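You operate a simulated robot arm through the tools that you are given. There is no shell and no other tool.

You are at the controls of a simulated robot arm. One attempt, no reset.

JOB
Empty the stale seed from the tube feeder into the dirt bin and put its roof back on.
Fine: lay the feeder roof on the bench meanwhile; stand the feeder back where it was; the bin stays; spill nothing. Set down upright: tube feeder.

The check looks at the end state, three seconds after you hand in, the way a careful person would. Anything else that was tipped, shoved, dropped, spilled or broken makes it a failure.

ROBOT AND FRAMES
A 6-joint arm with a two-finger parallel gripper, fixed in place. Base frame: the origin is at the foot of the arm, x ahead of it, y to its left, z up; the work surface is at about z = 780. Units: mm, degrees, N and s.
With the tool pointing down near the work surface it reaches from about 560 to 940 mm from the base axis. Its first joint turns from -149.0 to 149.0 degrees. Payload 3.43 kg.
The tool frame sits at the grasp point between the pads (the TCP): z along the fingers, y along the line on which they close. The tips reach 34 mm beyond it. Largest opening 128 mm; finger width 24, thickness 12; the body of the gripper, 48 by 130 mm, starts 96 mm behind the TCP.
Orientation is that of the tool frame in the base frame, as a unit quaternion [x, y, z, w]. With the fingers straight down and closing along the base's y, the tool's x points along the base's -x, its y along +y and its z along -z.

CONTROLS
- The arm moves only by the tool move_arm. Its argument "targets" is a list of rows, each a list of 7 numbers: the opening, from 0 (shut) to 1 (fully open), then the shift along the base's x, y, z in units of 40 mm (1.0 is 40 mm), then the turn, a rotation vector about the base's x, y, z in units of 6 degrees (1.0 is 6 degrees). In form: [[fingers, tx, ty, tz, ax, ay, az], ...]. A call has 1 to 20 rows; each row shifts and turns the commanded pose from where the row before left it. A call with a number of a shift or a turn outside -1 to 1 is refused whole. A row lasts 0.2 s, in which the tool goes at most 50 mm and 8.6 degrees; a call with a longer step from one row to the next is refused whole, and so is a gripper value outside its range. A pose out of reach is approached as far as the arm can. The call stops where the force on the tool passes 40 N (or 10 N more than at its start, if that is more) or the arm is blocked; 0.2 s more then pass. Each finger travels about 108 mm/s and halts on what it meets, pressing with about 42 N; the grip force reading is that of the motor and also rises with nothing between the fingers. The clock runs only during rows and for 0.2 s after the last one: add rows that do not move to give the fingers time. The reply holds the time, the measured pose of the TCP, the force on the tool along the base axes, the opening and the grip force, in the units named above and with some noise, with the torque about the TCP (base axes, N m) and any sound that the robot's microphone picked up.
- Cameras (640 x 400 px; columns grow to the right, rows downward): "scene" is fixed at [399.8, 651, 1656.3]; the picture's right is [0.33, 0.94, 0.00], its down [0.90, -0.31, -0.31] and it looks along [-0.29, 0.10, -0.95] (base axes); focal length 286 px, centre (320, 200). "wrist" rides on the gripper at [76, -11, -160] in the tool frame; the picture's right is [0.15, 0.99, 0.00], its down [-0.88, 0.13, -0.46] and it looks along [-0.45, 0.07, 0.89] (tool axes); focal length 234 px, centre (320, 200). There is no depth. A picture from a camera that has moved, and an enlarged one, comes with that camera's place and axes in the base frame and with its lens.
- snapshot(camera): a new picture of that camera. The clock stands still meanwhile.
- lift_body(by): slides the trunk up (or, below 0, down) by that many mm; the arm rides with it, the base frame stays. It gives what a move gives, with no picture.
- close_up(camera, box): a new picture of the part [left, top, right, bottom] of that camera's present view, enlarged. The clock stands still meanwhile.
- job_done(): hands the job in; it is judged then, once.

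Nothing tells you positions but the pictures and the camera data. Unless the task says otherwise, let go and move clear before handing in.

The tools are called by a JSON object that holds its "method" and its "body". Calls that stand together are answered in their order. move_arm: Moves the arm, as the interface text tells. Its arguments: {"type":"object","properties":{"targets":{"type":"array"}},"required":["targets"]} The other tools are called the same way: lift_body (by) slides the trunk up or down; snapshot (camera) takes a picture; close_up (camera, box) takes an enlarged picture of a part of a camera's view; job_done () hands the job in.

At the start:

```text
clock: 0.0
ee_pos: [215.1, 794.0, 1328.3]
ee_rot: [0.0, 1.0, 0.001, -0.001]
ft_force: [-0.2, 0.4, -0.1]
torque: [0.01, -0.01, 0.01]
finger_gap: 128.1
grip_force: 0.0
trunk travel left (down, up): [-675.0, 35.0]
```

scene: 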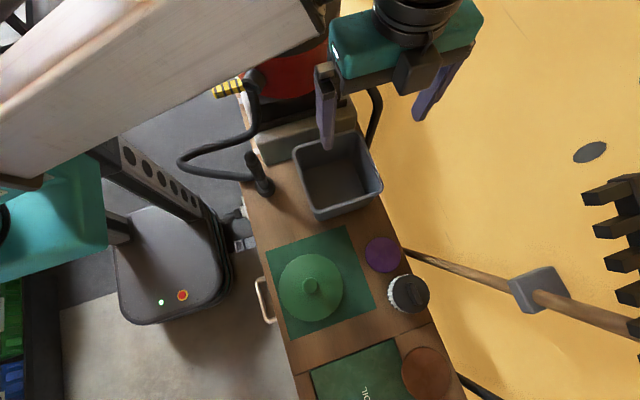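
wrist: 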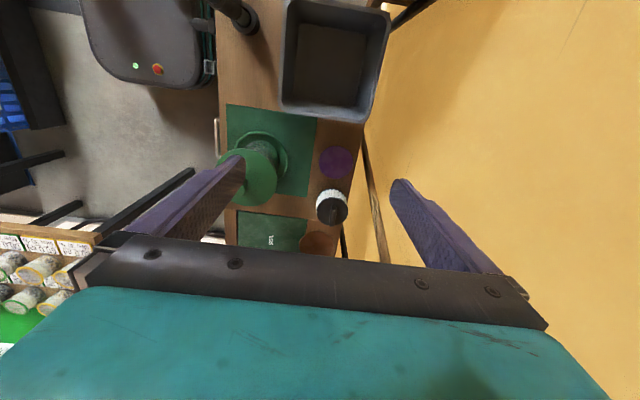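

I see a bench with a grey open bin, a green tube feeder with a wide round roof standing on a green mat, and a few small items nearby. I'll look closer before moving anything.

{"method": "close_up", "body": {"camera": "scene", "box": [240, 100, 480, 250]}}

{"method": "close_up", "body": {"camera": "scene", "box": [240, 220, 480, 370]}}

{"method": "close_up", "body": {"camera": "wrist", "box": [200, 80, 392, 200]}}

{"method": "snapshot", "body": {"camera": "wrist"}}

```text
2.67 times, centred on (360, 175) of scene
camera zoom: at [399.8, 651.0, 1656.3], right [0.33, 0.94, 0.0], down [0.9, -0.31, -0.31], along [-0.29, 0.1, -0.95], focal length 761 px, centre (213, 267)
```

zoom: 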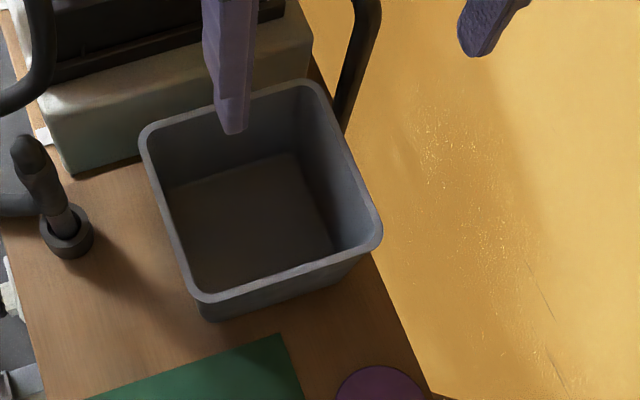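

```text
2.67 times, centred on (360, 295) of scene
camera zoom: at [399.8, 651.0, 1656.3], right [0.33, 0.94, 0.0], down [0.9, -0.31, -0.31], along [-0.29, 0.1, -0.95], focal length 761 px, centre (213, -53)
```

zoom: 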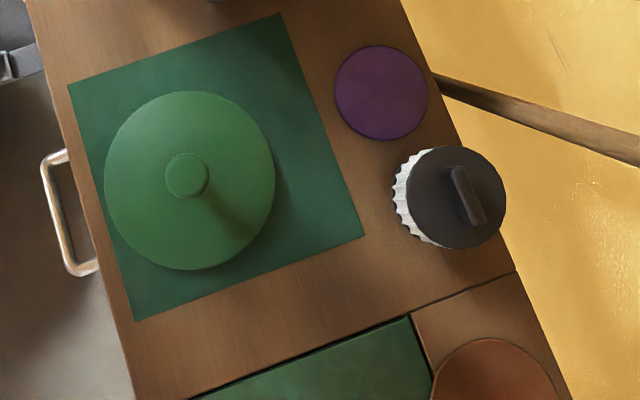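

```text
3.33 times, centred on (296, 140) of wrist
camera zoom: at [141.1, 781.7, 1487.2], right [-0.15, 0.99, 0.0], down [0.88, 0.13, 0.46], along [0.45, 0.07, -0.89], focal length 781 px, centre (400, 400)
```

zoom: 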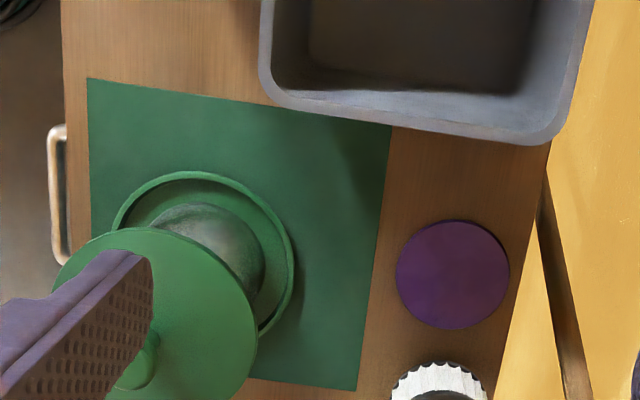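

```text
taken
camera wrist: at [141.1, 781.7, 1487.2], right [-0.15, 0.99, 0.0], down [0.88, 0.13, 0.46], along [0.45, 0.07, -0.89], focal length 234 px, centre (320, 200)
```

wrist: 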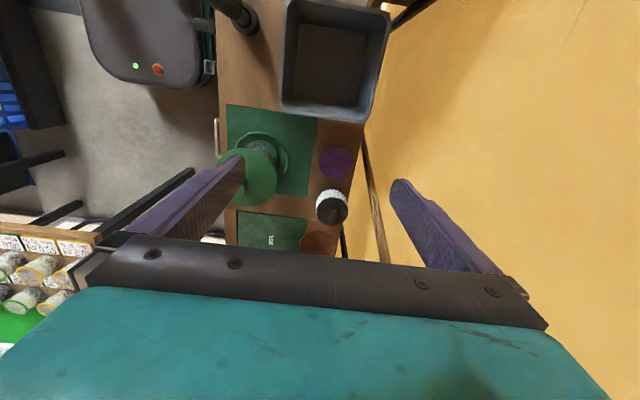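

The feeder stands on the green mat at about (378, 637), with its roof at roughly z = 940. The bin is centred near (94, 811). I'll move the wrist camera down and tilt it for a side view of the feeder.

{"method": "move_arm", "body": {"targets": [[1, -0.047, -0.48, -0.87, 0, -0.625, 0], [1, -0.047, -0.48, -0.87, 0, -0.625, 0], [1, -0.047, -0.48, -0.87, 0, -0.625, 0], [1, -0.047, -0.48, -0.87, 0, -0.625, 0], [1, -0.047, -0.48, -0.87, 0, -0.625, 0], [1, -0.047, -0.48, -0.87, 0, -0.625, 0], [1, -0.047, -0.48, -0.87, 0, -0.625, 0], [1, -0.047, -0.48, -0.87, 0, -0.625, 0], [1, 0, 0, 0, 0, 0, 0], [1, 0, 0, 0, 0, 0, 0]]}}

{"method": "snapshot", "body": {"camera": "wrist"}}

{"method": "snapshot", "body": {"camera": "scene"}}

```text
clock: 2.2
ee_pos: [199.3, 638.9, 1049.9]
ee_rot: [0.0, 0.966, 0.0, 0.258]
ft_force: [0.3, 1.1, -0.9]
torque: [0.02, -0.04, -0.04]
finger_gap: 128.3
grip_force: 0.0
trunk travel left (down, up): [-675.0, 35.0]
```

```text
taken
camera wrist: at [56.0, 628.0, 1149.5], right [-0.13, 0.99, -0.07], down [0.53, 0.13, 0.84], along [0.84, 0.07, -0.54], focal length 234 px, centre (320, 200)
```

wrist: 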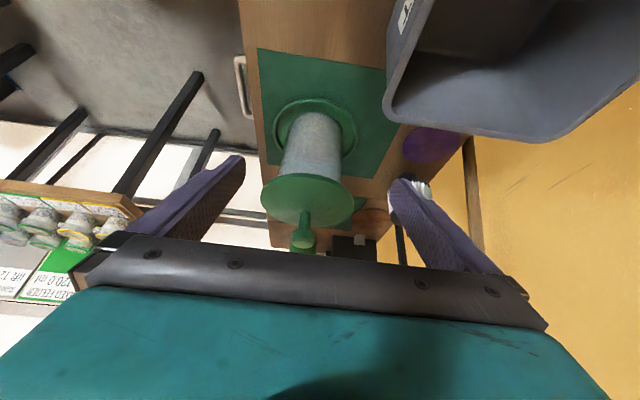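

```text
taken
```

scene: 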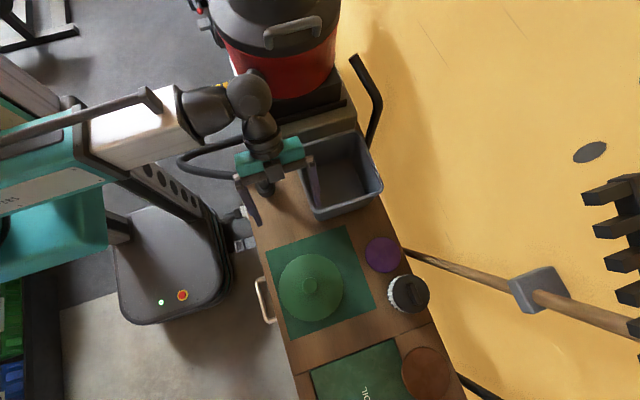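

The wrist view, upside down, now shows the feeder's tray, seed-filled tube, roof and knob. I'll enlarge that to measure the heights.

{"method": "close_up", "body": {"camera": "wrist", "box": [224, 80, 416, 200]}}

{"method": "close_up", "body": {"camera": "wrist", "box": [240, 150, 400, 250]}}

{"method": "close_up", "body": {"camera": "scene", "box": [220, 60, 412, 180]}}

{"method": "close_up", "body": {"camera": "scene", "box": [260, 230, 388, 310]}}

```text
3.33 times, centred on (320, 140) of wrist
camera zoom: at [56.0, 628.0, 1149.5], right [-0.13, 0.99, -0.07], down [0.53, 0.13, 0.84], along [0.84, 0.07, -0.54], focal length 781 px, centre (320, 400)
```

zoom: 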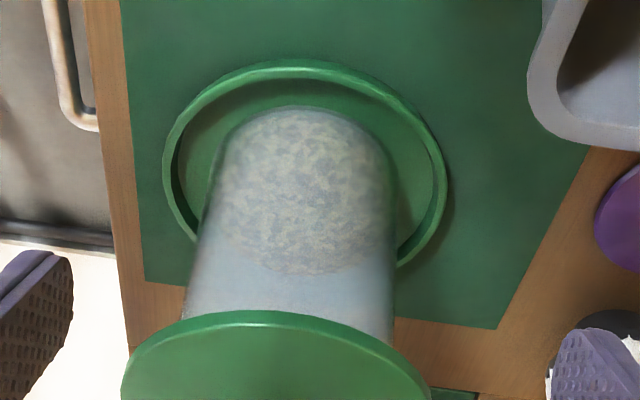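

```text
4.00 times, centred on (320, 200) of wrist
camera zoom: at [56.0, 628.0, 1149.5], right [-0.13, 0.99, -0.07], down [0.53, 0.13, 0.84], along [0.84, 0.07, -0.54], focal length 937 px, centre (320, 200)
```

zoom: 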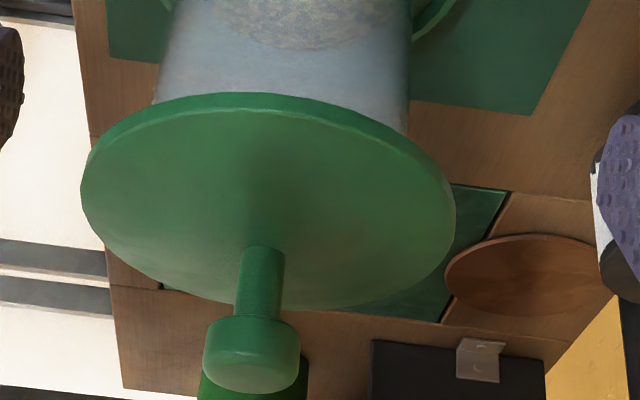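

```text
3.33 times, centred on (316, 120) of scene
camera zoom: at [399.8, 651.0, 1656.3], right [0.33, 0.94, 0.0], down [0.9, -0.31, -0.31], along [-0.29, 0.1, -0.95], focal length 952 px, centre (333, 467)
```

zoom: 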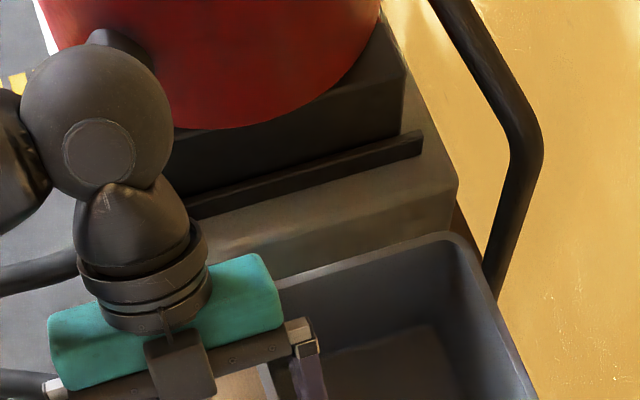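

```text
5.00 times, centred on (324, 270) of scene
camera zoom: at [399.8, 651.0, 1656.3], right [0.33, 0.94, 0.0], down [0.9, -0.31, -0.31], along [-0.29, 0.1, -0.95], focal length 1427 px, centre (300, -150)
```

zoom: 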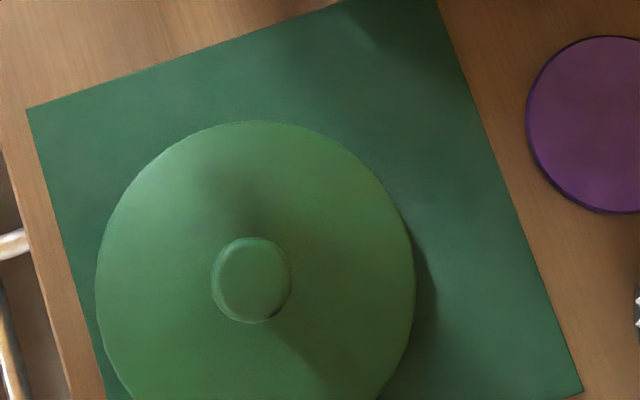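

I take the feeder axis to be about (382, 636), with the knob centre near z = 1012 and about 36 mm across. The roof is about 76 mm in radius at z = 950, the tube is about 108 mm across, and the tray is about 80 mm in radius. Next I'll bring the gripper upright above the knob and check the alignment.

{"method": "move_arm", "body": {"targets": [[1, 0.3, 0, 0.6, 0, 0.625, 0], [1, 0.3, 0, 0.6, 0, 0.625, 0], [1, 0.3, 0, 0.6, 0, 0.625, 0], [1, 0.735, -0.02, 0, 0, 0.625, 0], [1, 0.735, -0.02, 0, 0, 0.625, 0], [1, 0.735, -0.02, 0, 0, 0.625, 0], [1, 0.735, -0.01, 0, 0, 0.625, 0], [1, 0.735, 0, 0, 0, 0.625, 0], [1, 0, 0, 0, 0, 0, 0], [1, 0, 0, 0, 0, 0, 0]]}}

{"method": "snapshot", "body": {"camera": "wrist"}}

{"method": "snapshot", "body": {"camera": "scene"}}

```text
clock: 4.4
ee_pos: [383.4, 637.2, 1122.3]
ee_rot: [0.0, 1.0, 0.0, -0.001]
ft_force: [0.6, 0.4, -0.4]
torque: [0.0, 0.02, 0.0]
finger_gap: 128.0
grip_force: 0.1
trunk travel left (down, up): [-675.0, 35.0]
```

```text
taken
camera wrist: at [309.8, 624.9, 1281.2], right [-0.15, 0.99, 0.0], down [0.88, 0.13, 0.46], along [0.45, 0.07, -0.89], focal length 234 px, centre (320, 200)
```

wrist: 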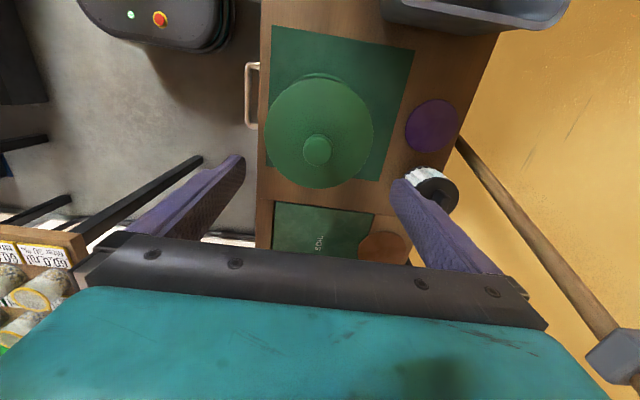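

```text
taken
```

scene: 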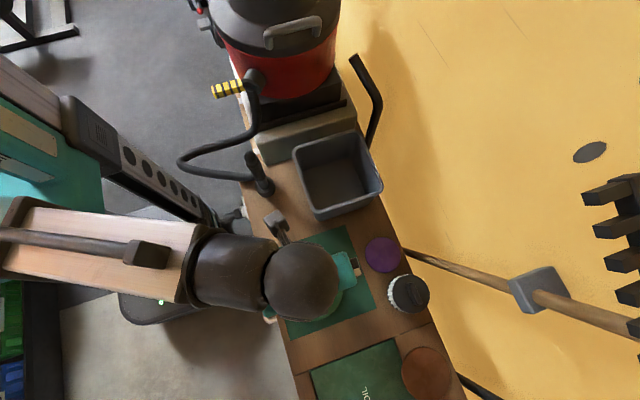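

The knob sits at around (316, 150) in the wrist view, close to the expected spot. I'll zoom in to refine its centre before descending.

{"method": "close_up", "body": {"camera": "wrist", "box": [256, 60, 384, 140]}}

{"method": "close_up", "body": {"camera": "wrist", "box": [256, 110, 384, 190]}}

{"method": "close_up", "body": {"camera": "scene", "box": [220, 120, 380, 220]}}

```text
5.00 times, centred on (320, 100) of wrist
camera zoom: at [309.8, 624.9, 1281.2], right [-0.15, 0.99, 0.0], down [0.88, 0.13, 0.46], along [0.45, 0.07, -0.89], focal length 1171 px, centre (320, 700)
```

zoom: 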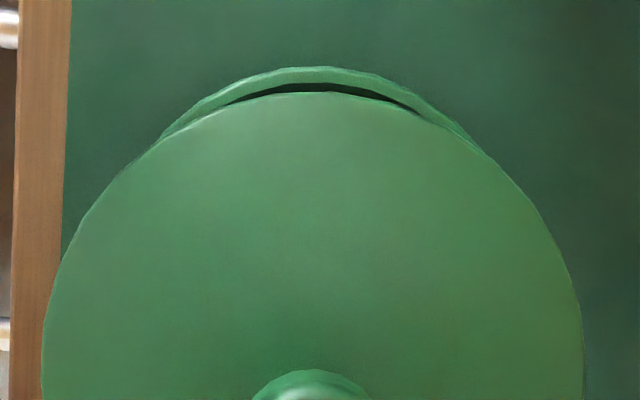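

```text
5.00 times, centred on (320, 150) of wrist
camera zoom: at [309.8, 624.9, 1281.2], right [-0.15, 0.99, 0.0], down [0.88, 0.13, 0.46], along [0.45, 0.07, -0.89], focal length 1171 px, centre (320, 450)
```

zoom: 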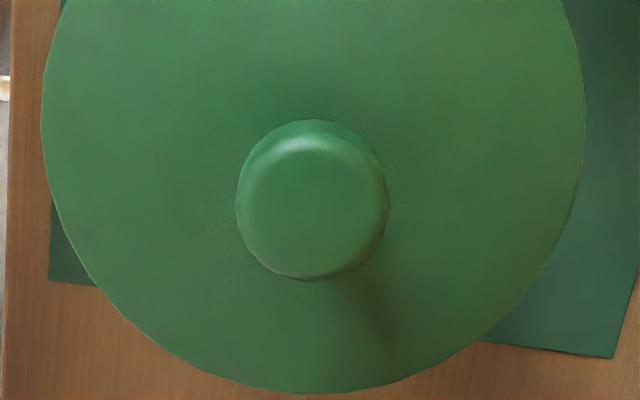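

```text
4.00 times, centred on (300, 170) of scene
camera zoom: at [399.8, 651.0, 1656.3], right [0.33, 0.94, 0.0], down [0.9, -0.31, -0.31], along [-0.29, 0.1, -0.95], focal length 1142 px, centre (400, 320)
```

zoom: 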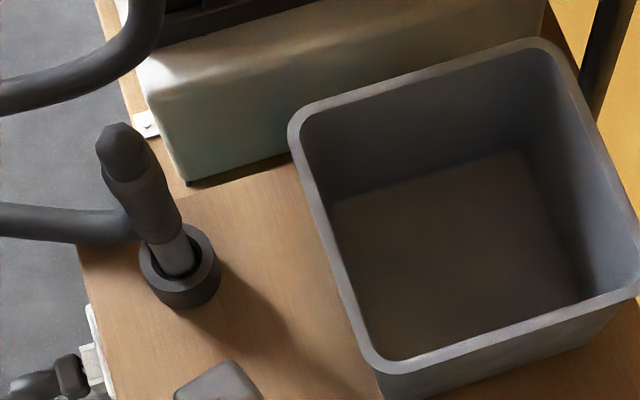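

The knob axis works out to about (381.5, 635), with the knob spanning roughly z = 1000–1018. I'll descend so the pads straddle it, well above the roof cone, and close.

{"method": "move_arm", "body": {"targets": [[1, -0.05, -0.055, -0.6, 0, 0, 0], [0.8, 0, 0, -0.7, 0, 0, 0], [0.7, 0, 0, -0.7, 0, 0, 0], [0.6, 0, 0, -0.7, 0, 0, 0], [0.6, 0, 0, 0, 0, 0, 0], [0.6, 0, 0, 0, 0, 0, 0]]}}

{"method": "snapshot", "body": {"camera": "wrist"}}

{"method": "close_up", "body": {"camera": "wrist", "box": [224, 110, 416, 230]}}

```text
clock: 5.8
ee_pos: [380.8, 634.2, 1014.4]
ee_rot: [0.0, 1.0, 0.0, -0.001]
ft_force: [0.3, -0.2, 0.8]
torque: [0.04, -0.03, 0.01]
finger_gap: 76.9
grip_force: 0.0
trunk travel left (down, up): [-675.0, 35.0]
```

```text
taken
camera wrist: at [307.4, 623.1, 1173.2], right [-0.15, 0.99, 0.0], down [0.88, 0.13, 0.46], along [0.45, 0.07, -0.89], focal length 234 px, centre (320, 200)
```

wrist: 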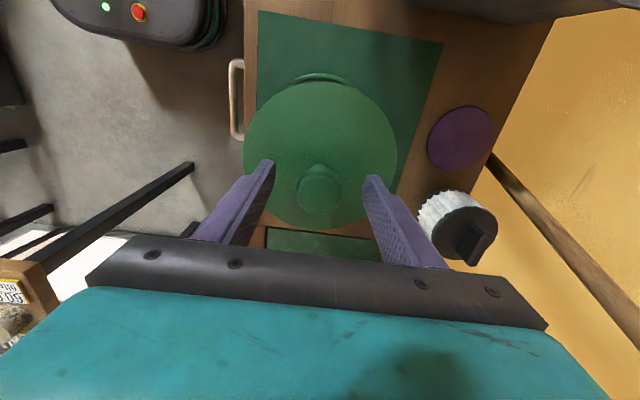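

```text
3.33 times, centred on (320, 170) of wrist
camera zoom: at [307.4, 623.1, 1173.2], right [-0.15, 0.99, 0.0], down [0.88, 0.13, 0.46], along [0.45, 0.07, -0.89], focal length 781 px, centre (320, 300)
```

zoom: 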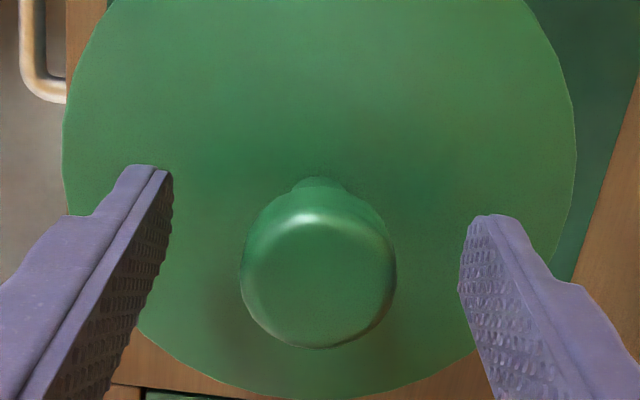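

The knob is centred between the fingers, so I'll close on it.

{"method": "move_arm", "body": {"targets": [[0.4, 0, 0, 0, 0, 0, 0], [0.25, 0, 0, 0, 0, 0, 0], [0.2, 0, 0, 0, 0, 0, 0], [0.15, 0, 0, 0, 0, 0, 0], [0.1, 0, 0, 0, 0, 0, 0], [0.1, 0, 0, 0, 0, 0, 0], [0.1, 0, 0, 0, 0, 0, 0]]}}

{"method": "close_up", "body": {"camera": "wrist", "box": [224, 110, 416, 230]}}

```text
clock: 7.4
ee_pos: [381.1, 634.1, 1014.3]
ee_rot: [0.0, 1.0, 0.0, 0.0]
ft_force: [0.4, 0.6, 0.2]
torque: [0.05, 0.01, 0.02]
finger_gap: 32.4
grip_force: 42.0
trunk travel left (down, up): [-675.0, 35.0]
```

```text
3.33 times, centred on (320, 170) of wrist
camera zoom: at [307.4, 623.0, 1173.5], right [-0.15, 0.99, 0.0], down [0.88, 0.13, 0.46], along [0.45, 0.07, -0.89], focal length 781 px, centre (320, 300)
```

zoom: 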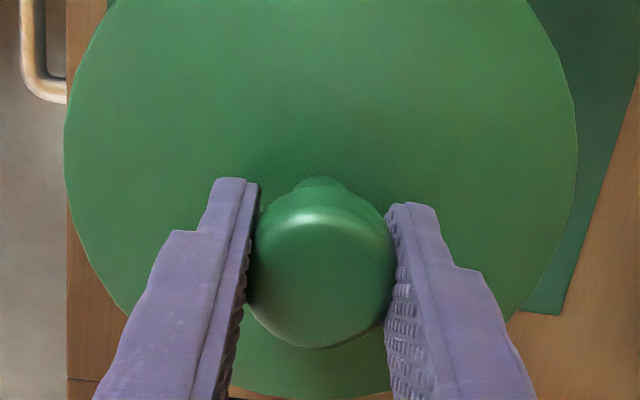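

The knob is held, with a gap of 32 mm and a grip of 42 N. I'll lift slowly and check the load to be sure only the roof comes up.

{"method": "move_arm", "body": {"targets": [[0.1, 0, 0, 0.15, 0, 0, 0], [0.1, 0, 0, 0.15, 0, 0, 0], [0.1, 0, 0, 0.15, 0, 0, 0], [0.1, 0, 0, 0.15, 0, 0, 0], [0.1, 0, 0, 0, 0, 0, 0]]}}

{"method": "snapshot", "body": {"camera": "wrist"}}

{"method": "snapshot", "body": {"camera": "scene"}}

```text
clock: 8.6
ee_pos: [380.7, 634.9, 1037.6]
ee_rot: [-0.001, 1.0, 0.001, 0.0]
ft_force: [0.1, 0.2, -1.6]
torque: [-0.01, -0.01, -0.02]
finger_gap: 32.0
grip_force: 42.4
trunk travel left (down, up): [-675.0, 35.0]
```

```text
taken
camera wrist: at [307.2, 623.5, 1196.9], right [-0.15, 0.99, 0.0], down [0.88, 0.13, 0.46], along [0.45, 0.07, -0.89], focal length 234 px, centre (320, 200)
```

wrist: 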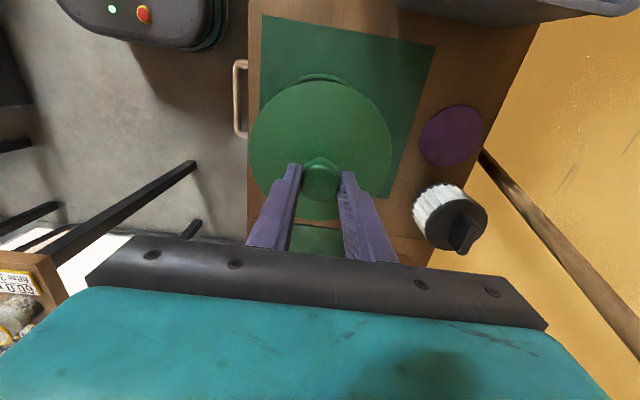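

```text
taken
```

scene: 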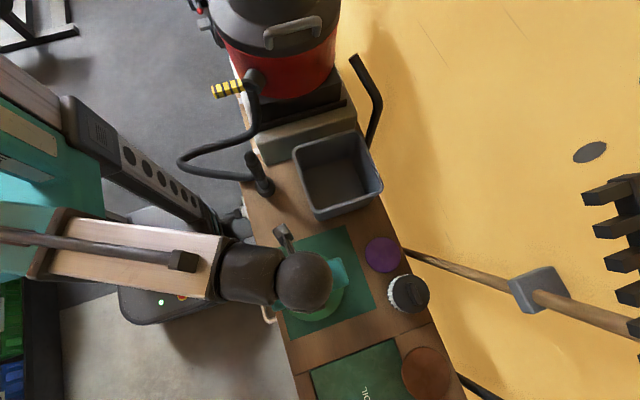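

In the wrist view the roof looks slightly smaller than before, so it may not have come up with the knob. I'll zoom in to check.

{"method": "close_up", "body": {"camera": "wrist", "box": [224, 110, 416, 230]}}

{"method": "close_up", "body": {"camera": "wrist", "box": [240, 50, 400, 150]}}

```text
3.33 times, centred on (320, 170) of wrist
camera zoom: at [307.2, 623.5, 1196.9], right [-0.15, 0.99, 0.0], down [0.88, 0.13, 0.46], along [0.45, 0.07, -0.89], focal length 781 px, centre (320, 300)
```

zoom: 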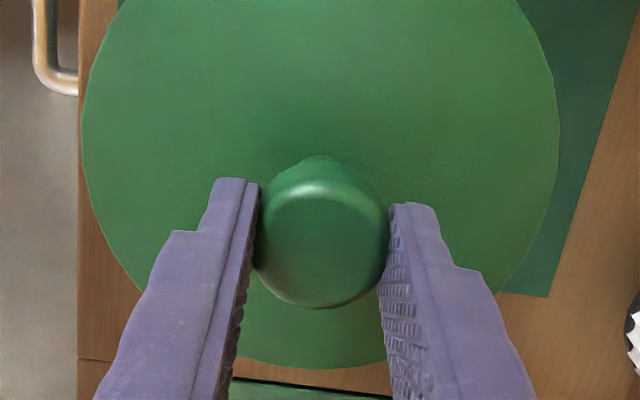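

```text
4.00 times, centred on (320, 100) of wrist
camera zoom: at [307.2, 623.5, 1196.9], right [-0.15, 0.99, 0.0], down [0.88, 0.13, 0.46], along [0.45, 0.07, -0.89], focal length 937 px, centre (320, 600)
```

zoom: 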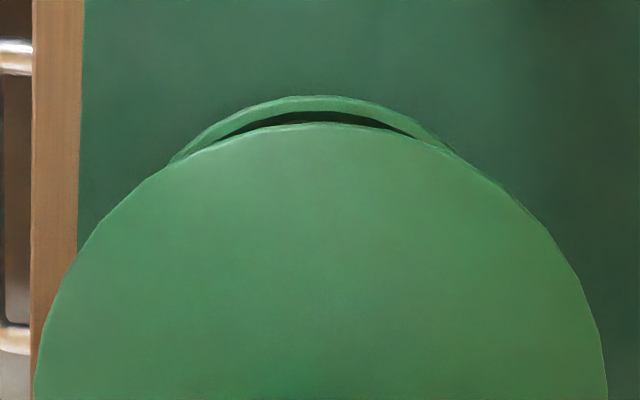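

The fingers slid up the knob and the roof stayed in place. I'll regrip lower on the knob and lift in tiny steps, reading the force each time, to learn whether the roof is just snug or locked.

{"method": "move_arm", "body": {"targets": [[0.3, 0, 0, 0, 0, 0, 0], [0.5, 0, 0, 0, 0, 0, 0], [0.5, 0, 0, -0.37, 0, 0, 0], [0.5, 0, 0, -0.37, 0, 0, 0], [0.5, 0, 0, 0, 0, 0, 0]]}}

{"method": "close_up", "body": {"camera": "wrist", "box": [224, 110, 416, 230]}}

```text
clock: 9.8
ee_pos: [381.5, 634.6, 1007.9]
ee_rot: [0.0, 1.0, -0.001, 0.0]
ft_force: [-0.4, -0.1, 0.1]
torque: [-0.01, 0.0, 0.01]
finger_gap: 63.7
grip_force: 0.1
trunk travel left (down, up): [-675.0, 35.0]
```

```text
3.33 times, centred on (320, 170) of wrist
camera zoom: at [307.1, 623.1, 1167.1], right [-0.15, 0.99, 0.0], down [0.88, 0.13, 0.46], along [0.45, 0.07, -0.89], focal length 781 px, centre (320, 300)
```

zoom: 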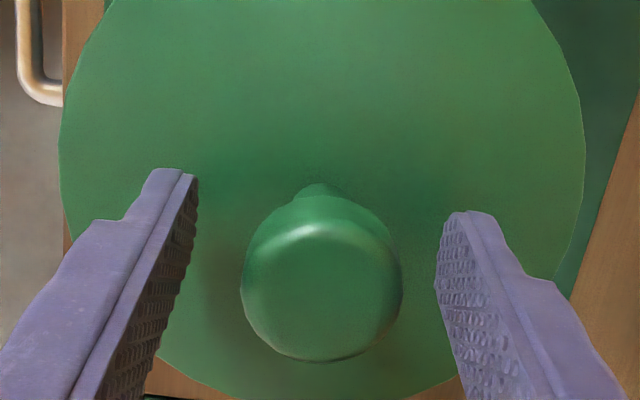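

I'm re-closing lower on the knob, then lifting only a few millimetres.

{"method": "move_arm", "body": {"targets": [[0.3, 0, 0, 0, 0, 0, 0], [0.1, 0, 0, 0, 0, 0, 0], [0, 0, 0, 0, 0, 0, 0], [0, 0, 0, 0, 0, 0, 0], [0, 0, 0, 0, 0, 0, 0]]}}

{"method": "move_arm", "body": {"targets": [[0, 0, 0, 0.05, 0, 0, 0]]}}

{"method": "move_arm", "body": {"targets": [[0, 0, 0, 0.05, 0, 0, 0]]}}

{"method": "move_arm", "body": {"targets": [[0, 0, 0, 0.05, 0, 0, 0]]}}

```text
clock: 11.0
ee_pos: [380.8, 634.1, 1007.6]
ee_rot: [0.0, 1.0, 0.0, -0.001]
ft_force: [0.2, -0.1, 0.6]
torque: [-0.01, -0.03, -0.02]
finger_gap: 32.3
grip_force: 42.0
trunk travel left (down, up): [-675.0, 35.0]
```

```text
clock: 11.4
ee_pos: [381.0, 634.5, 1009.8]
ee_rot: [0.0, 1.0, 0.0, 0.0]
ft_force: [0.4, -1.1, -0.2]
torque: [-0.05, 0.0, -0.02]
finger_gap: 31.8
grip_force: 42.3
trunk travel left (down, up): [-675.0, 35.0]
```

```text
clock: 11.8
ee_pos: [380.6, 634.4, 1011.6]
ee_rot: [-0.001, 1.0, 0.0, 0.0]
ft_force: [0.8, 0.0, -1.1]
torque: [-0.04, 0.01, 0.03]
finger_gap: 32.0
grip_force: 41.8
trunk travel left (down, up): [-675.0, 35.0]
```

```text
clock: 12.2
ee_pos: [380.7, 634.4, 1014.5]
ee_rot: [0.0, 1.0, 0.0, 0.0]
ft_force: [0.0, 0.3, -1.7]
torque: [-0.04, 0.02, 0.0]
finger_gap: 31.6
grip_force: 42.0
trunk travel left (down, up): [-675.0, 35.0]
```

The load reads only about 1.7 N. I'll check whether the roof is rising with the fingers this time.

{"method": "close_up", "body": {"camera": "wrist", "box": [224, 110, 416, 230]}}

{"method": "close_up", "body": {"camera": "wrist", "box": [224, 40, 416, 160]}}

{"method": "close_up", "body": {"camera": "scene", "box": [240, 200, 432, 320]}}

```text
3.33 times, centred on (320, 170) of wrist
camera zoom: at [306.9, 623.1, 1173.3], right [-0.15, 0.99, 0.0], down [0.88, 0.13, 0.46], along [0.45, 0.07, -0.89], focal length 781 px, centre (320, 300)
```

zoom: 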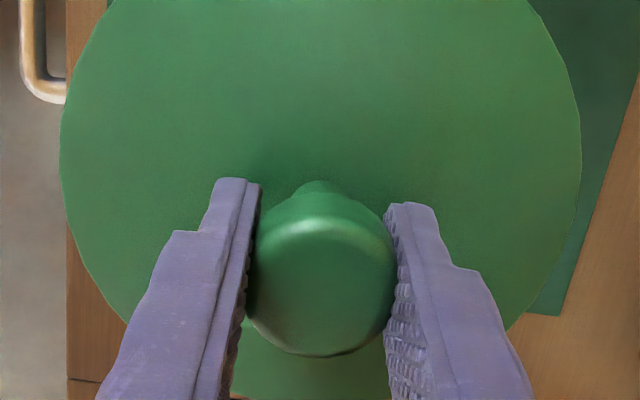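

```text
3.33 times, centred on (320, 100) of wrist
camera zoom: at [306.9, 623.1, 1173.3], right [-0.15, 0.99, 0.0], down [0.88, 0.13, 0.46], along [0.45, 0.07, -0.89], focal length 781 px, centre (320, 533)
```

zoom: 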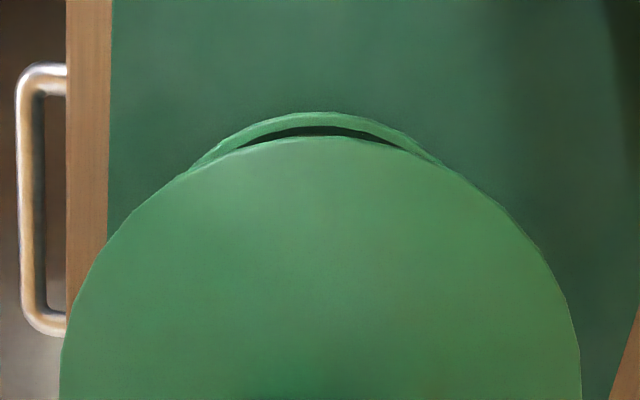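

```text
3.33 times, centred on (336, 260) of scene
camera zoom: at [399.8, 651.0, 1656.3], right [0.33, 0.94, 0.0], down [0.9, -0.31, -0.31], along [-0.29, 0.1, -0.95], focal length 952 px, centre (267, 0)
```

zoom: 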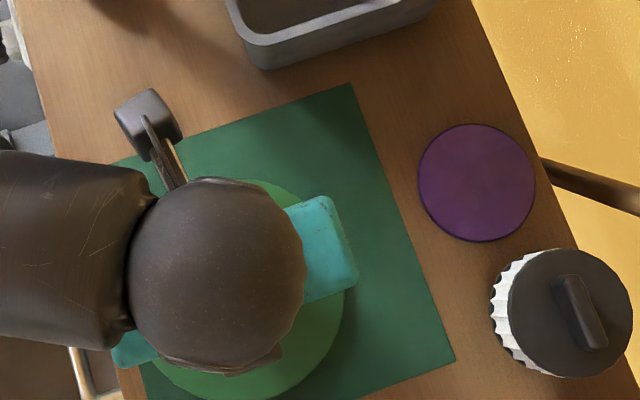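

Comparing the views, the roof has risen about 4 mm for 6.5 mm of lift, so it is moving with some creep. I'll continue a little and measure again.

{"method": "move_arm", "body": {"targets": [[0, 0, 0, 0.1, 0, 0, 0], [0, 0, 0, 0.1, 0, 0, 0]]}}

{"method": "close_up", "body": {"camera": "wrist", "box": [224, 110, 416, 230]}}

```text
clock: 12.8
ee_pos: [381.0, 635.6, 1022.5]
ee_rot: [0.0, 1.0, 0.0, 0.0]
ft_force: [-0.5, -0.3, -0.2]
torque: [0.0, 0.0, 0.0]
finger_gap: 31.0
grip_force: 42.3
trunk travel left (down, up): [-675.0, 35.0]
```

```text
3.33 times, centred on (320, 170) of wrist
camera zoom: at [307.1, 622.9, 1181.9], right [-0.15, 0.99, 0.0], down [0.88, 0.13, 0.46], along [0.45, 0.07, -0.89], focal length 781 px, centre (320, 300)
```

zoom: 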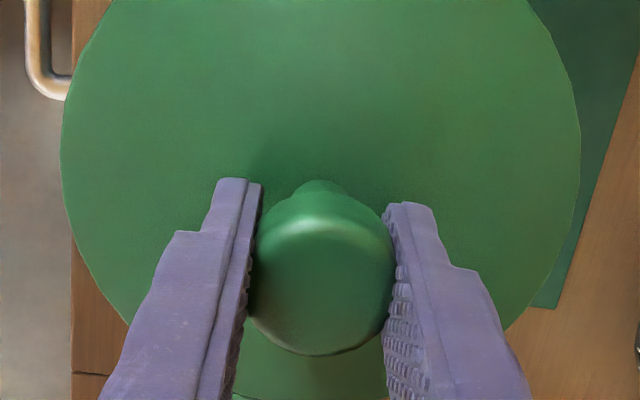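

The roof is now moving with the gripper. I'll keep lifting gently and check again.

{"method": "move_arm", "body": {"targets": [[0, 0, 0, 0.1, 0, 0, 0], [0, 0, 0, 0.1, 0, 0, 0], [0, 0, 0, 0.1, 0, 0, 0], [0, 0, 0, 0.1, 0, 0, 0]]}}

{"method": "close_up", "body": {"camera": "wrist", "box": [224, 110, 416, 230]}}

{"method": "snapshot", "body": {"camera": "wrist"}}

```text
clock: 13.8
ee_pos: [379.9, 635.7, 1038.4]
ee_rot: [-0.001, 1.0, 0.0, 0.0]
ft_force: [0.3, 0.3, -0.3]
torque: [-0.02, -0.01, -0.01]
finger_gap: 30.7
grip_force: 42.3
trunk travel left (down, up): [-675.0, 35.0]
```

```text
3.33 times, centred on (320, 170) of wrist
camera zoom: at [307.0, 623.3, 1197.4], right [-0.15, 0.99, 0.0], down [0.88, 0.13, 0.46], along [0.45, 0.07, -0.89], focal length 781 px, centre (320, 300)
```

zoom: 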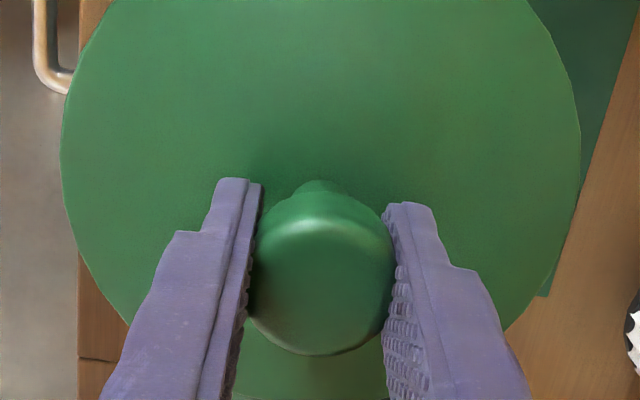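

```text
taken
camera wrist: at [307.0, 623.3, 1197.4], right [-0.15, 0.99, 0.0], down [0.88, 0.13, 0.46], along [0.45, 0.07, -0.89], focal length 234 px, centre (320, 200)
```

wrist: 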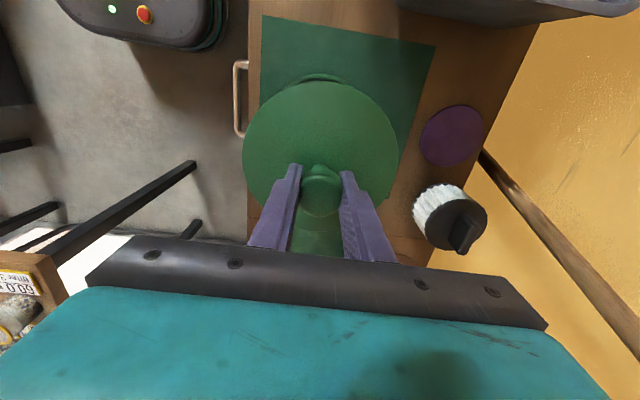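

Only the roof is rising: its load is tiny, and the tray stays put on the mat. I'll lift it clear and carry it toward the free bench patch at about (155, 612), between the mat and the bin.

{"method": "move_arm", "body": {"targets": [[0, 0, 0, 0.2, 0, 0, 0], [0, 0, 0, 0.3, 0, 0, 0], [0, 0, 0, 0.4, 0, 0, 0], [0, 0, 0, 0.4, 0, 0, 0], [0, 0, 0, 0.3, 0, 0, 0], [0, 0, 0, 0, 0, 0, 0]]}}

{"method": "snapshot", "body": {"camera": "wrist"}}

{"method": "move_arm", "body": {"targets": [[0, -0.3, -0.03, 0, 0, 0, 0], [0, -0.5, -0.05, 0, 0, 0, 0], [0, -0.6, -0.06, 0, 0, 0, 0], [0, -0.6, -0.06, 0, 0, 0, 0], [0, -0.6, -0.06, 0, 0, 0, 0], [0, -0.6, -0.06, 0, 0, 0, 0], [0, -0.6, -0.06, 0, 0, 0, 0], [0, -0.6, -0.06, 0, 0, 0, 0], [0, -0.6, -0.06, 0, 0, 0, 0], [0, -0.4, -0.06, 0, 0, 0, 0], [0, -0.22, -0.03, 0, 0, 0, 0], [0, 0, 0, 0, 0, 0, 0]]}}

{"method": "snapshot", "body": {"camera": "wrist"}}

{"method": "snapshot", "body": {"camera": "scene"}}

```text
clock: 15.2
ee_pos: [380.1, 635.7, 1101.9]
ee_rot: [0.0, 1.0, 0.0, 0.0]
ft_force: [-0.4, 0.3, -0.6]
torque: [0.01, 0.0, 0.0]
finger_gap: 30.7
grip_force: 42.0
trunk travel left (down, up): [-675.0, 35.0]
```

```text
taken
camera wrist: at [307.1, 623.9, 1261.6], right [-0.15, 0.99, 0.0], down [0.88, 0.13, 0.46], along [0.45, 0.07, -0.89], focal length 234 px, centre (320, 200)
```

wrist: 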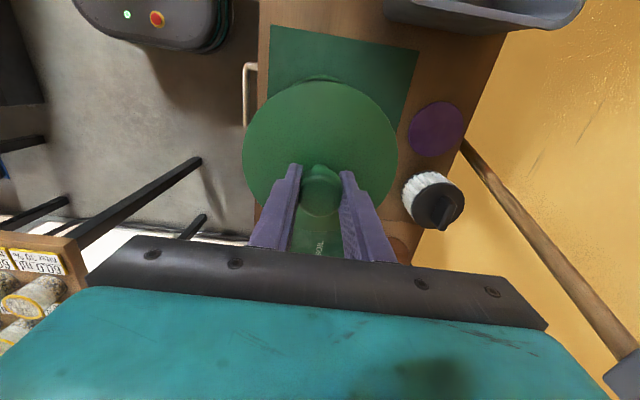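

```text
clock: 17.8
ee_pos: [155.2, 610.8, 1101.9]
ee_rot: [0.0, 1.0, -0.001, -0.001]
ft_force: [-0.6, 0.4, -0.2]
torque: [-0.01, 0.02, -0.01]
finger_gap: 31.0
grip_force: 42.3
trunk travel left (down, up): [-675.0, 35.0]
```

```text
taken
camera wrist: at [81.8, 599.4, 1261.3], right [-0.15, 0.99, 0.0], down [0.88, 0.13, 0.46], along [0.45, 0.07, -0.89], focal length 234 px, centre (320, 200)
```

wrist: 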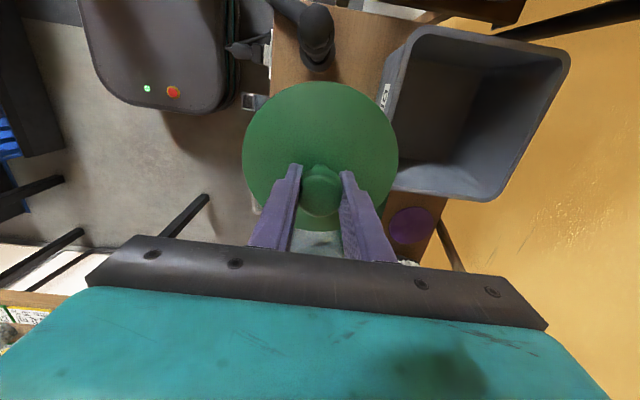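

```text
taken
```

scene: 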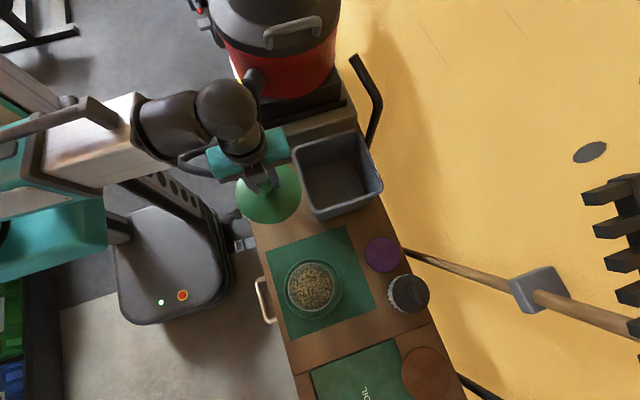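

The open feeder full of seed is standing on the mat, and the roof hangs from the gripper above the free patch. I'll lower it quickly to just above the bench.

{"method": "move_arm", "body": {"targets": [[0, 0.1, -0.03, -0.6, 0, 0, 0], [0, 0.05, -0.03, -0.7, 0, 0, 0], [0, 0, 0, -0.7, 0, 0, 0], [0, 0, 0, -0.7, 0, 0, 0], [0, 0, 0, -0.7, 0, 0, 0], [0, 0, 0, -0.7, 0, 0, 0], [0, 0, 0, -0.6, 0, 0, 0], [0, 0, 0, -0.4, 0, 0, 0], [0, 0, 0, 0, 0, 0, 0]]}}

{"method": "snapshot", "body": {"camera": "wrist"}}

{"method": "snapshot", "body": {"camera": "scene"}}

```text
clock: 19.8
ee_pos: [161.4, 609.2, 898.1]
ee_rot: [-0.001, 1.0, 0.001, 0.0]
ft_force: [0.2, -0.4, -0.4]
torque: [-0.03, 0.01, -0.02]
finger_gap: 30.9
grip_force: 42.5
trunk travel left (down, up): [-675.0, 35.0]
```

```text
taken
camera wrist: at [88.3, 597.5, 1057.6], right [-0.15, 0.99, 0.0], down [0.88, 0.13, 0.46], along [0.45, 0.07, -0.89], focal length 234 px, centre (320, 200)
```

wrist: 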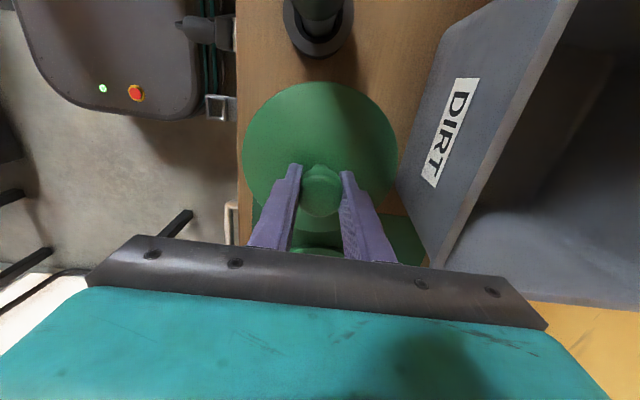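

```text
taken
```

scene: 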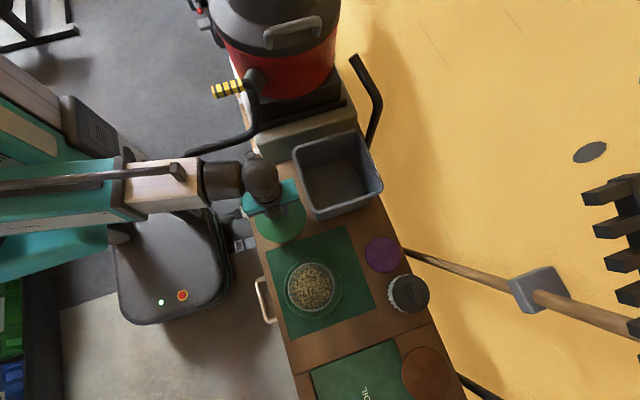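

The patch is clear of the post's ring and the bin, so I'll lower in fine steps until the roof touches the bench.

{"method": "move_arm", "body": {"targets": [[0, 0, 0, -0.3, 0, 0, 0], [0, 0, 0, -0.3, 0, 0, 0], [0, 0, 0, -0.2, 0, 0, 0], [0, 0, 0, 0, 0, 0, 0]]}}

{"method": "move_arm", "body": {"targets": [[0, 0, 0, -0.1, 0, 0, 0], [0, 0, 0, -0.05, 0, 0, 0]]}}

{"method": "move_arm", "body": {"targets": [[0, 0, 0, -0.05, 0, 0, 0], [0, 0, 0, -0.05, 0, 0, 0]]}}

{"method": "close_up", "body": {"camera": "wrist", "box": [224, 60, 416, 180]}}

```text
clock: 20.8
ee_pos: [163.4, 609.1, 866.3]
ee_rot: [0.0, 1.0, 0.0, 0.0]
ft_force: [0.0, 0.0, -1.3]
torque: [0.02, -0.02, -0.04]
finger_gap: 30.7
grip_force: 42.4
trunk travel left (down, up): [-675.0, 35.0]
```

```text
clock: 21.4
ee_pos: [161.4, 608.8, 860.4]
ee_rot: [0.0, 1.0, 0.0, 0.0]
ft_force: [-0.5, 0.5, -1.5]
torque: [0.0, -0.01, 0.05]
finger_gap: 30.8
grip_force: 41.7
trunk travel left (down, up): [-675.0, 35.0]
```

```text
clock: 22.0
ee_pos: [162.4, 609.7, 857.9]
ee_rot: [0.0, 1.0, 0.0, 0.0]
ft_force: [0.2, 0.1, -1.2]
torque: [0.01, 0.01, 0.0]
finger_gap: 30.9
grip_force: 41.8
trunk travel left (down, up): [-675.0, 35.0]
```

```text
3.33 times, centred on (320, 120) of wrist
camera zoom: at [88.6, 597.2, 1015.8], right [-0.15, 0.99, 0.0], down [0.88, 0.13, 0.46], along [0.45, 0.07, -0.89], focal length 781 px, centre (320, 467)
```

zoom: 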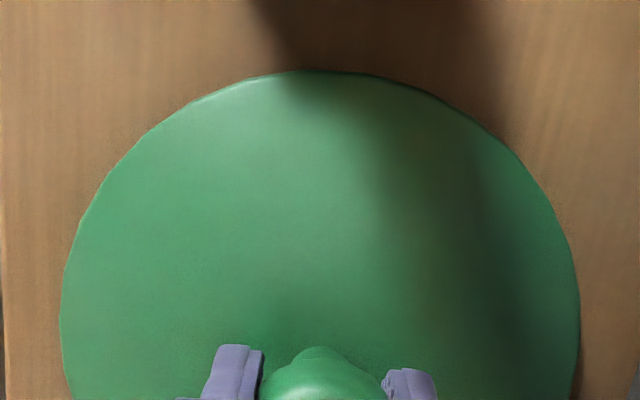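

It's close but not touching yet, so I'll keep going down in 2 mm steps.

{"method": "move_arm", "body": {"targets": [[0, 0, 0, -0.05, 0, 0, 0], [0, 0, 0, -0.05, 0, 0, 0]]}}

{"method": "move_arm", "body": {"targets": [[0, 0, 0, -0.05, 0, 0, 0], [0, 0, 0, 0, 0, 0, 0]]}}

{"method": "move_arm", "body": {"targets": [[0, 0, 0, -0.05, 0, 0, 0], [0, 0, 0, 0, 0, 0, 0]]}}

{"method": "move_arm", "body": {"targets": [[0, 0, 0, -0.05, 0, 0, 0], [0, 0, 0, 0, 0, 0, 0]]}}

```text
clock: 22.6
ee_pos: [162.1, 608.7, 855.3]
ee_rot: [0.0, 1.0, 0.003, 0.001]
ft_force: [0.7, 4.0, 33.2]
torque: [-0.28, -0.31, -0.01]
finger_gap: 30.8
grip_force: 42.0
trunk travel left (down, up): [-675.0, 35.0]
```

```text
clock: 23.2
ee_pos: [160.8, 607.7, 852.6]
ee_rot: [0.0, 1.0, 0.002, 0.001]
ft_force: [2.9, 7.2, 34.2]
torque: [-0.19, 0.02, 0.0]
finger_gap: 31.0
grip_force: 42.2
trunk travel left (down, up): [-675.0, 35.0]
```

```text
clock: 23.8
ee_pos: [160.7, 607.9, 849.0]
ee_rot: [0.0, 1.0, 0.001, 0.0]
ft_force: [0.1, 0.6, 32.6]
torque: [0.02, 0.17, 0.0]
finger_gap: 30.8
grip_force: 42.0
trunk travel left (down, up): [-675.0, 35.0]
```

```text
clock: 24.4
ee_pos: [161.4, 607.8, 847.2]
ee_rot: [-0.001, 1.0, 0.0, 0.0]
ft_force: [-0.1, -0.2, 33.3]
torque: [-0.26, -0.04, -0.02]
finger_gap: 31.0
grip_force: 41.9
trunk travel left (down, up): [-675.0, 35.0]
```

The roof is on the bench: contact came at TCP z ≈ 856, which tells me a short collar hangs about 10 mm under the rim. I'll release and back straight up.

{"method": "move_arm", "body": {"targets": [[0, 0, 0, 0.05, 0, 0, 0], [0.3, 0, 0, 0, 0, 0, 0], [0.5, 0, 0, 0, 0, 0, 0], [0.5, 0, 0, 0, 0, 0, 0]]}}

{"method": "close_up", "body": {"camera": "wrist", "box": [224, 60, 416, 180]}}

{"method": "move_arm", "body": {"targets": [[0.5, 0, 0, 0.2, 0, 0, 0], [0.5, 0, 0, 0.5, 0, 0, 0], [0.5, 0, 0, 0.8, 0, 0, 0], [0.6, 0, 0, 0.9, 0, 0, 0], [0.8, 0, 0, 0.9, 0, 0, 0], [1, 0, 0, 0.9, 0, 0, 0], [1, 0, 0, 0, 0, 0, 0]]}}

{"method": "snapshot", "body": {"camera": "wrist"}}

{"method": "snapshot", "body": {"camera": "scene"}}

```text
clock: 25.4
ee_pos: [162.0, 609.7, 847.3]
ee_rot: [0.0, 1.0, 0.0, 0.001]
ft_force: [0.2, 0.5, 0.2]
torque: [0.01, 0.03, 0.01]
finger_gap: 64.1
grip_force: 0.1
trunk travel left (down, up): [-675.0, 35.0]
```

```text
3.33 times, centred on (320, 120) of wrist
camera zoom: at [88.2, 597.3, 1007.1], right [-0.15, 0.99, 0.0], down [0.88, 0.13, 0.46], along [0.45, 0.07, -0.89], focal length 781 px, centre (320, 467)
```

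zoom: 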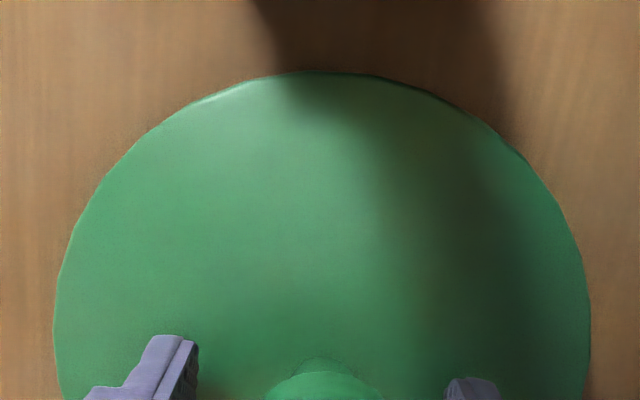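

```text
clock: 27.0
ee_pos: [161.0, 609.3, 1016.7]
ee_rot: [0.0, 1.0, 0.0, 0.0]
ft_force: [0.7, 0.5, -0.3]
torque: [-0.01, 0.03, 0.04]
finger_gap: 128.0
grip_force: 0.0
trunk travel left (down, up): [-675.0, 35.0]
```

```text
taken
camera wrist: at [88.8, 596.8, 1176.0], right [-0.15, 0.99, 0.0], down [0.88, 0.13, 0.46], along [0.45, 0.07, -0.89], focal length 234 px, centre (320, 200)
```

wrist: 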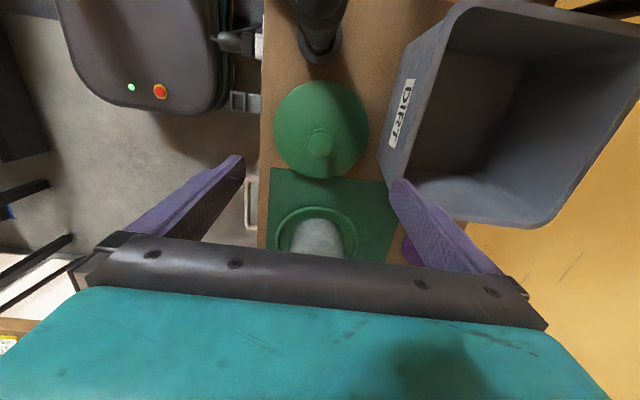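

```text
taken
```

scene: 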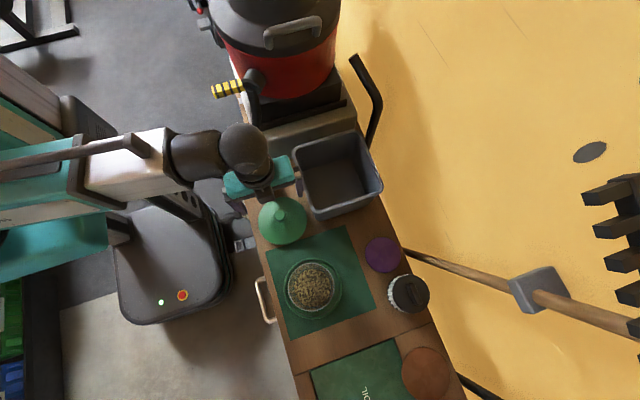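

The roof now stands on the bench. I'll look closely at it and at the open feeder to get exact positions.

{"method": "close_up", "body": {"camera": "scene", "box": [264, 240, 360, 300]}}

{"method": "close_up", "body": {"camera": "scene", "box": [264, 270, 360, 330]}}

{"method": "close_up", "body": {"camera": "scene", "box": [224, 170, 352, 250]}}

{"method": "close_up", "body": {"camera": "wrist", "box": [256, 70, 384, 150]}}

```text
6.67 times, centred on (312, 270) of scene
camera zoom: at [399.8, 651.0, 1656.3], right [0.33, 0.94, 0.0], down [0.9, -0.31, -0.31], along [-0.29, 0.1, -0.95], focal length 1903 px, centre (373, -267)
```

zoom: 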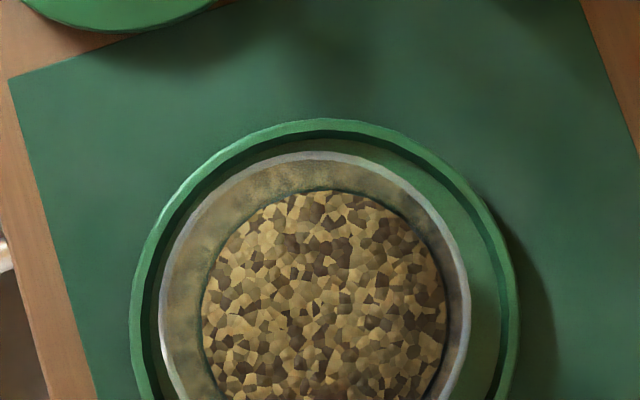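

```text
6.67 times, centred on (312, 300) of scene
camera zoom: at [399.8, 651.0, 1656.3], right [0.33, 0.94, 0.0], down [0.9, -0.31, -0.31], along [-0.29, 0.1, -0.95], focal length 1903 px, centre (373, -467)
```

zoom: 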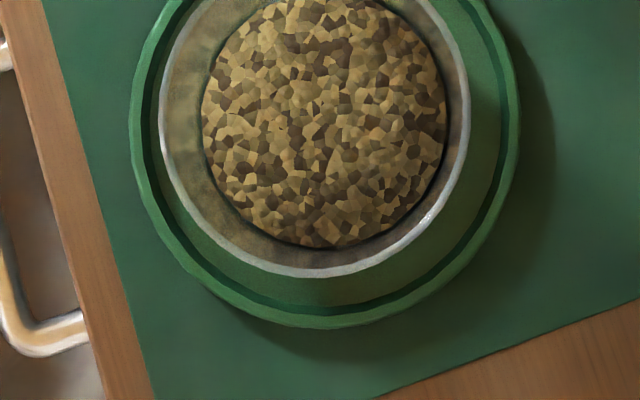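

```text
5.00 times, centred on (288, 210) of scene
camera zoom: at [399.8, 651.0, 1656.3], right [0.33, 0.94, 0.0], down [0.9, -0.31, -0.31], along [-0.29, 0.1, -0.95], focal length 1427 px, centre (480, 150)
```

zoom: 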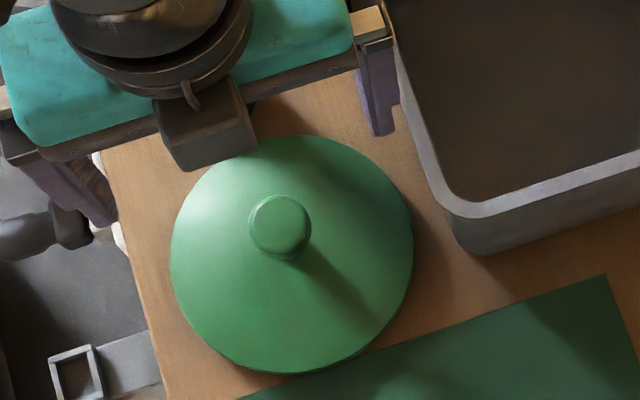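

```text
5.00 times, centred on (320, 110) of wrist
camera zoom: at [88.8, 596.8, 1176.0], right [-0.15, 0.99, 0.0], down [0.88, 0.13, 0.46], along [0.45, 0.07, -0.89], focal length 1171 px, centre (320, 650)
```

zoom: 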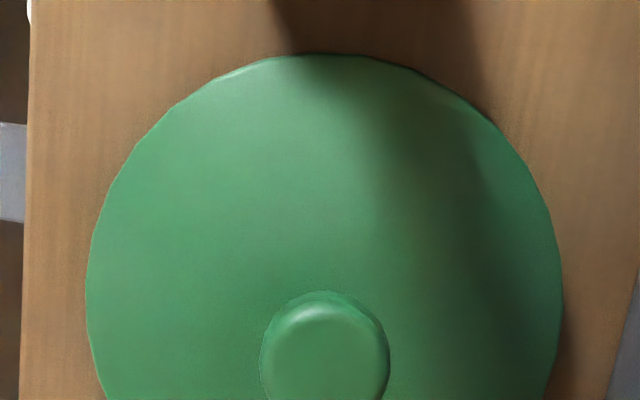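

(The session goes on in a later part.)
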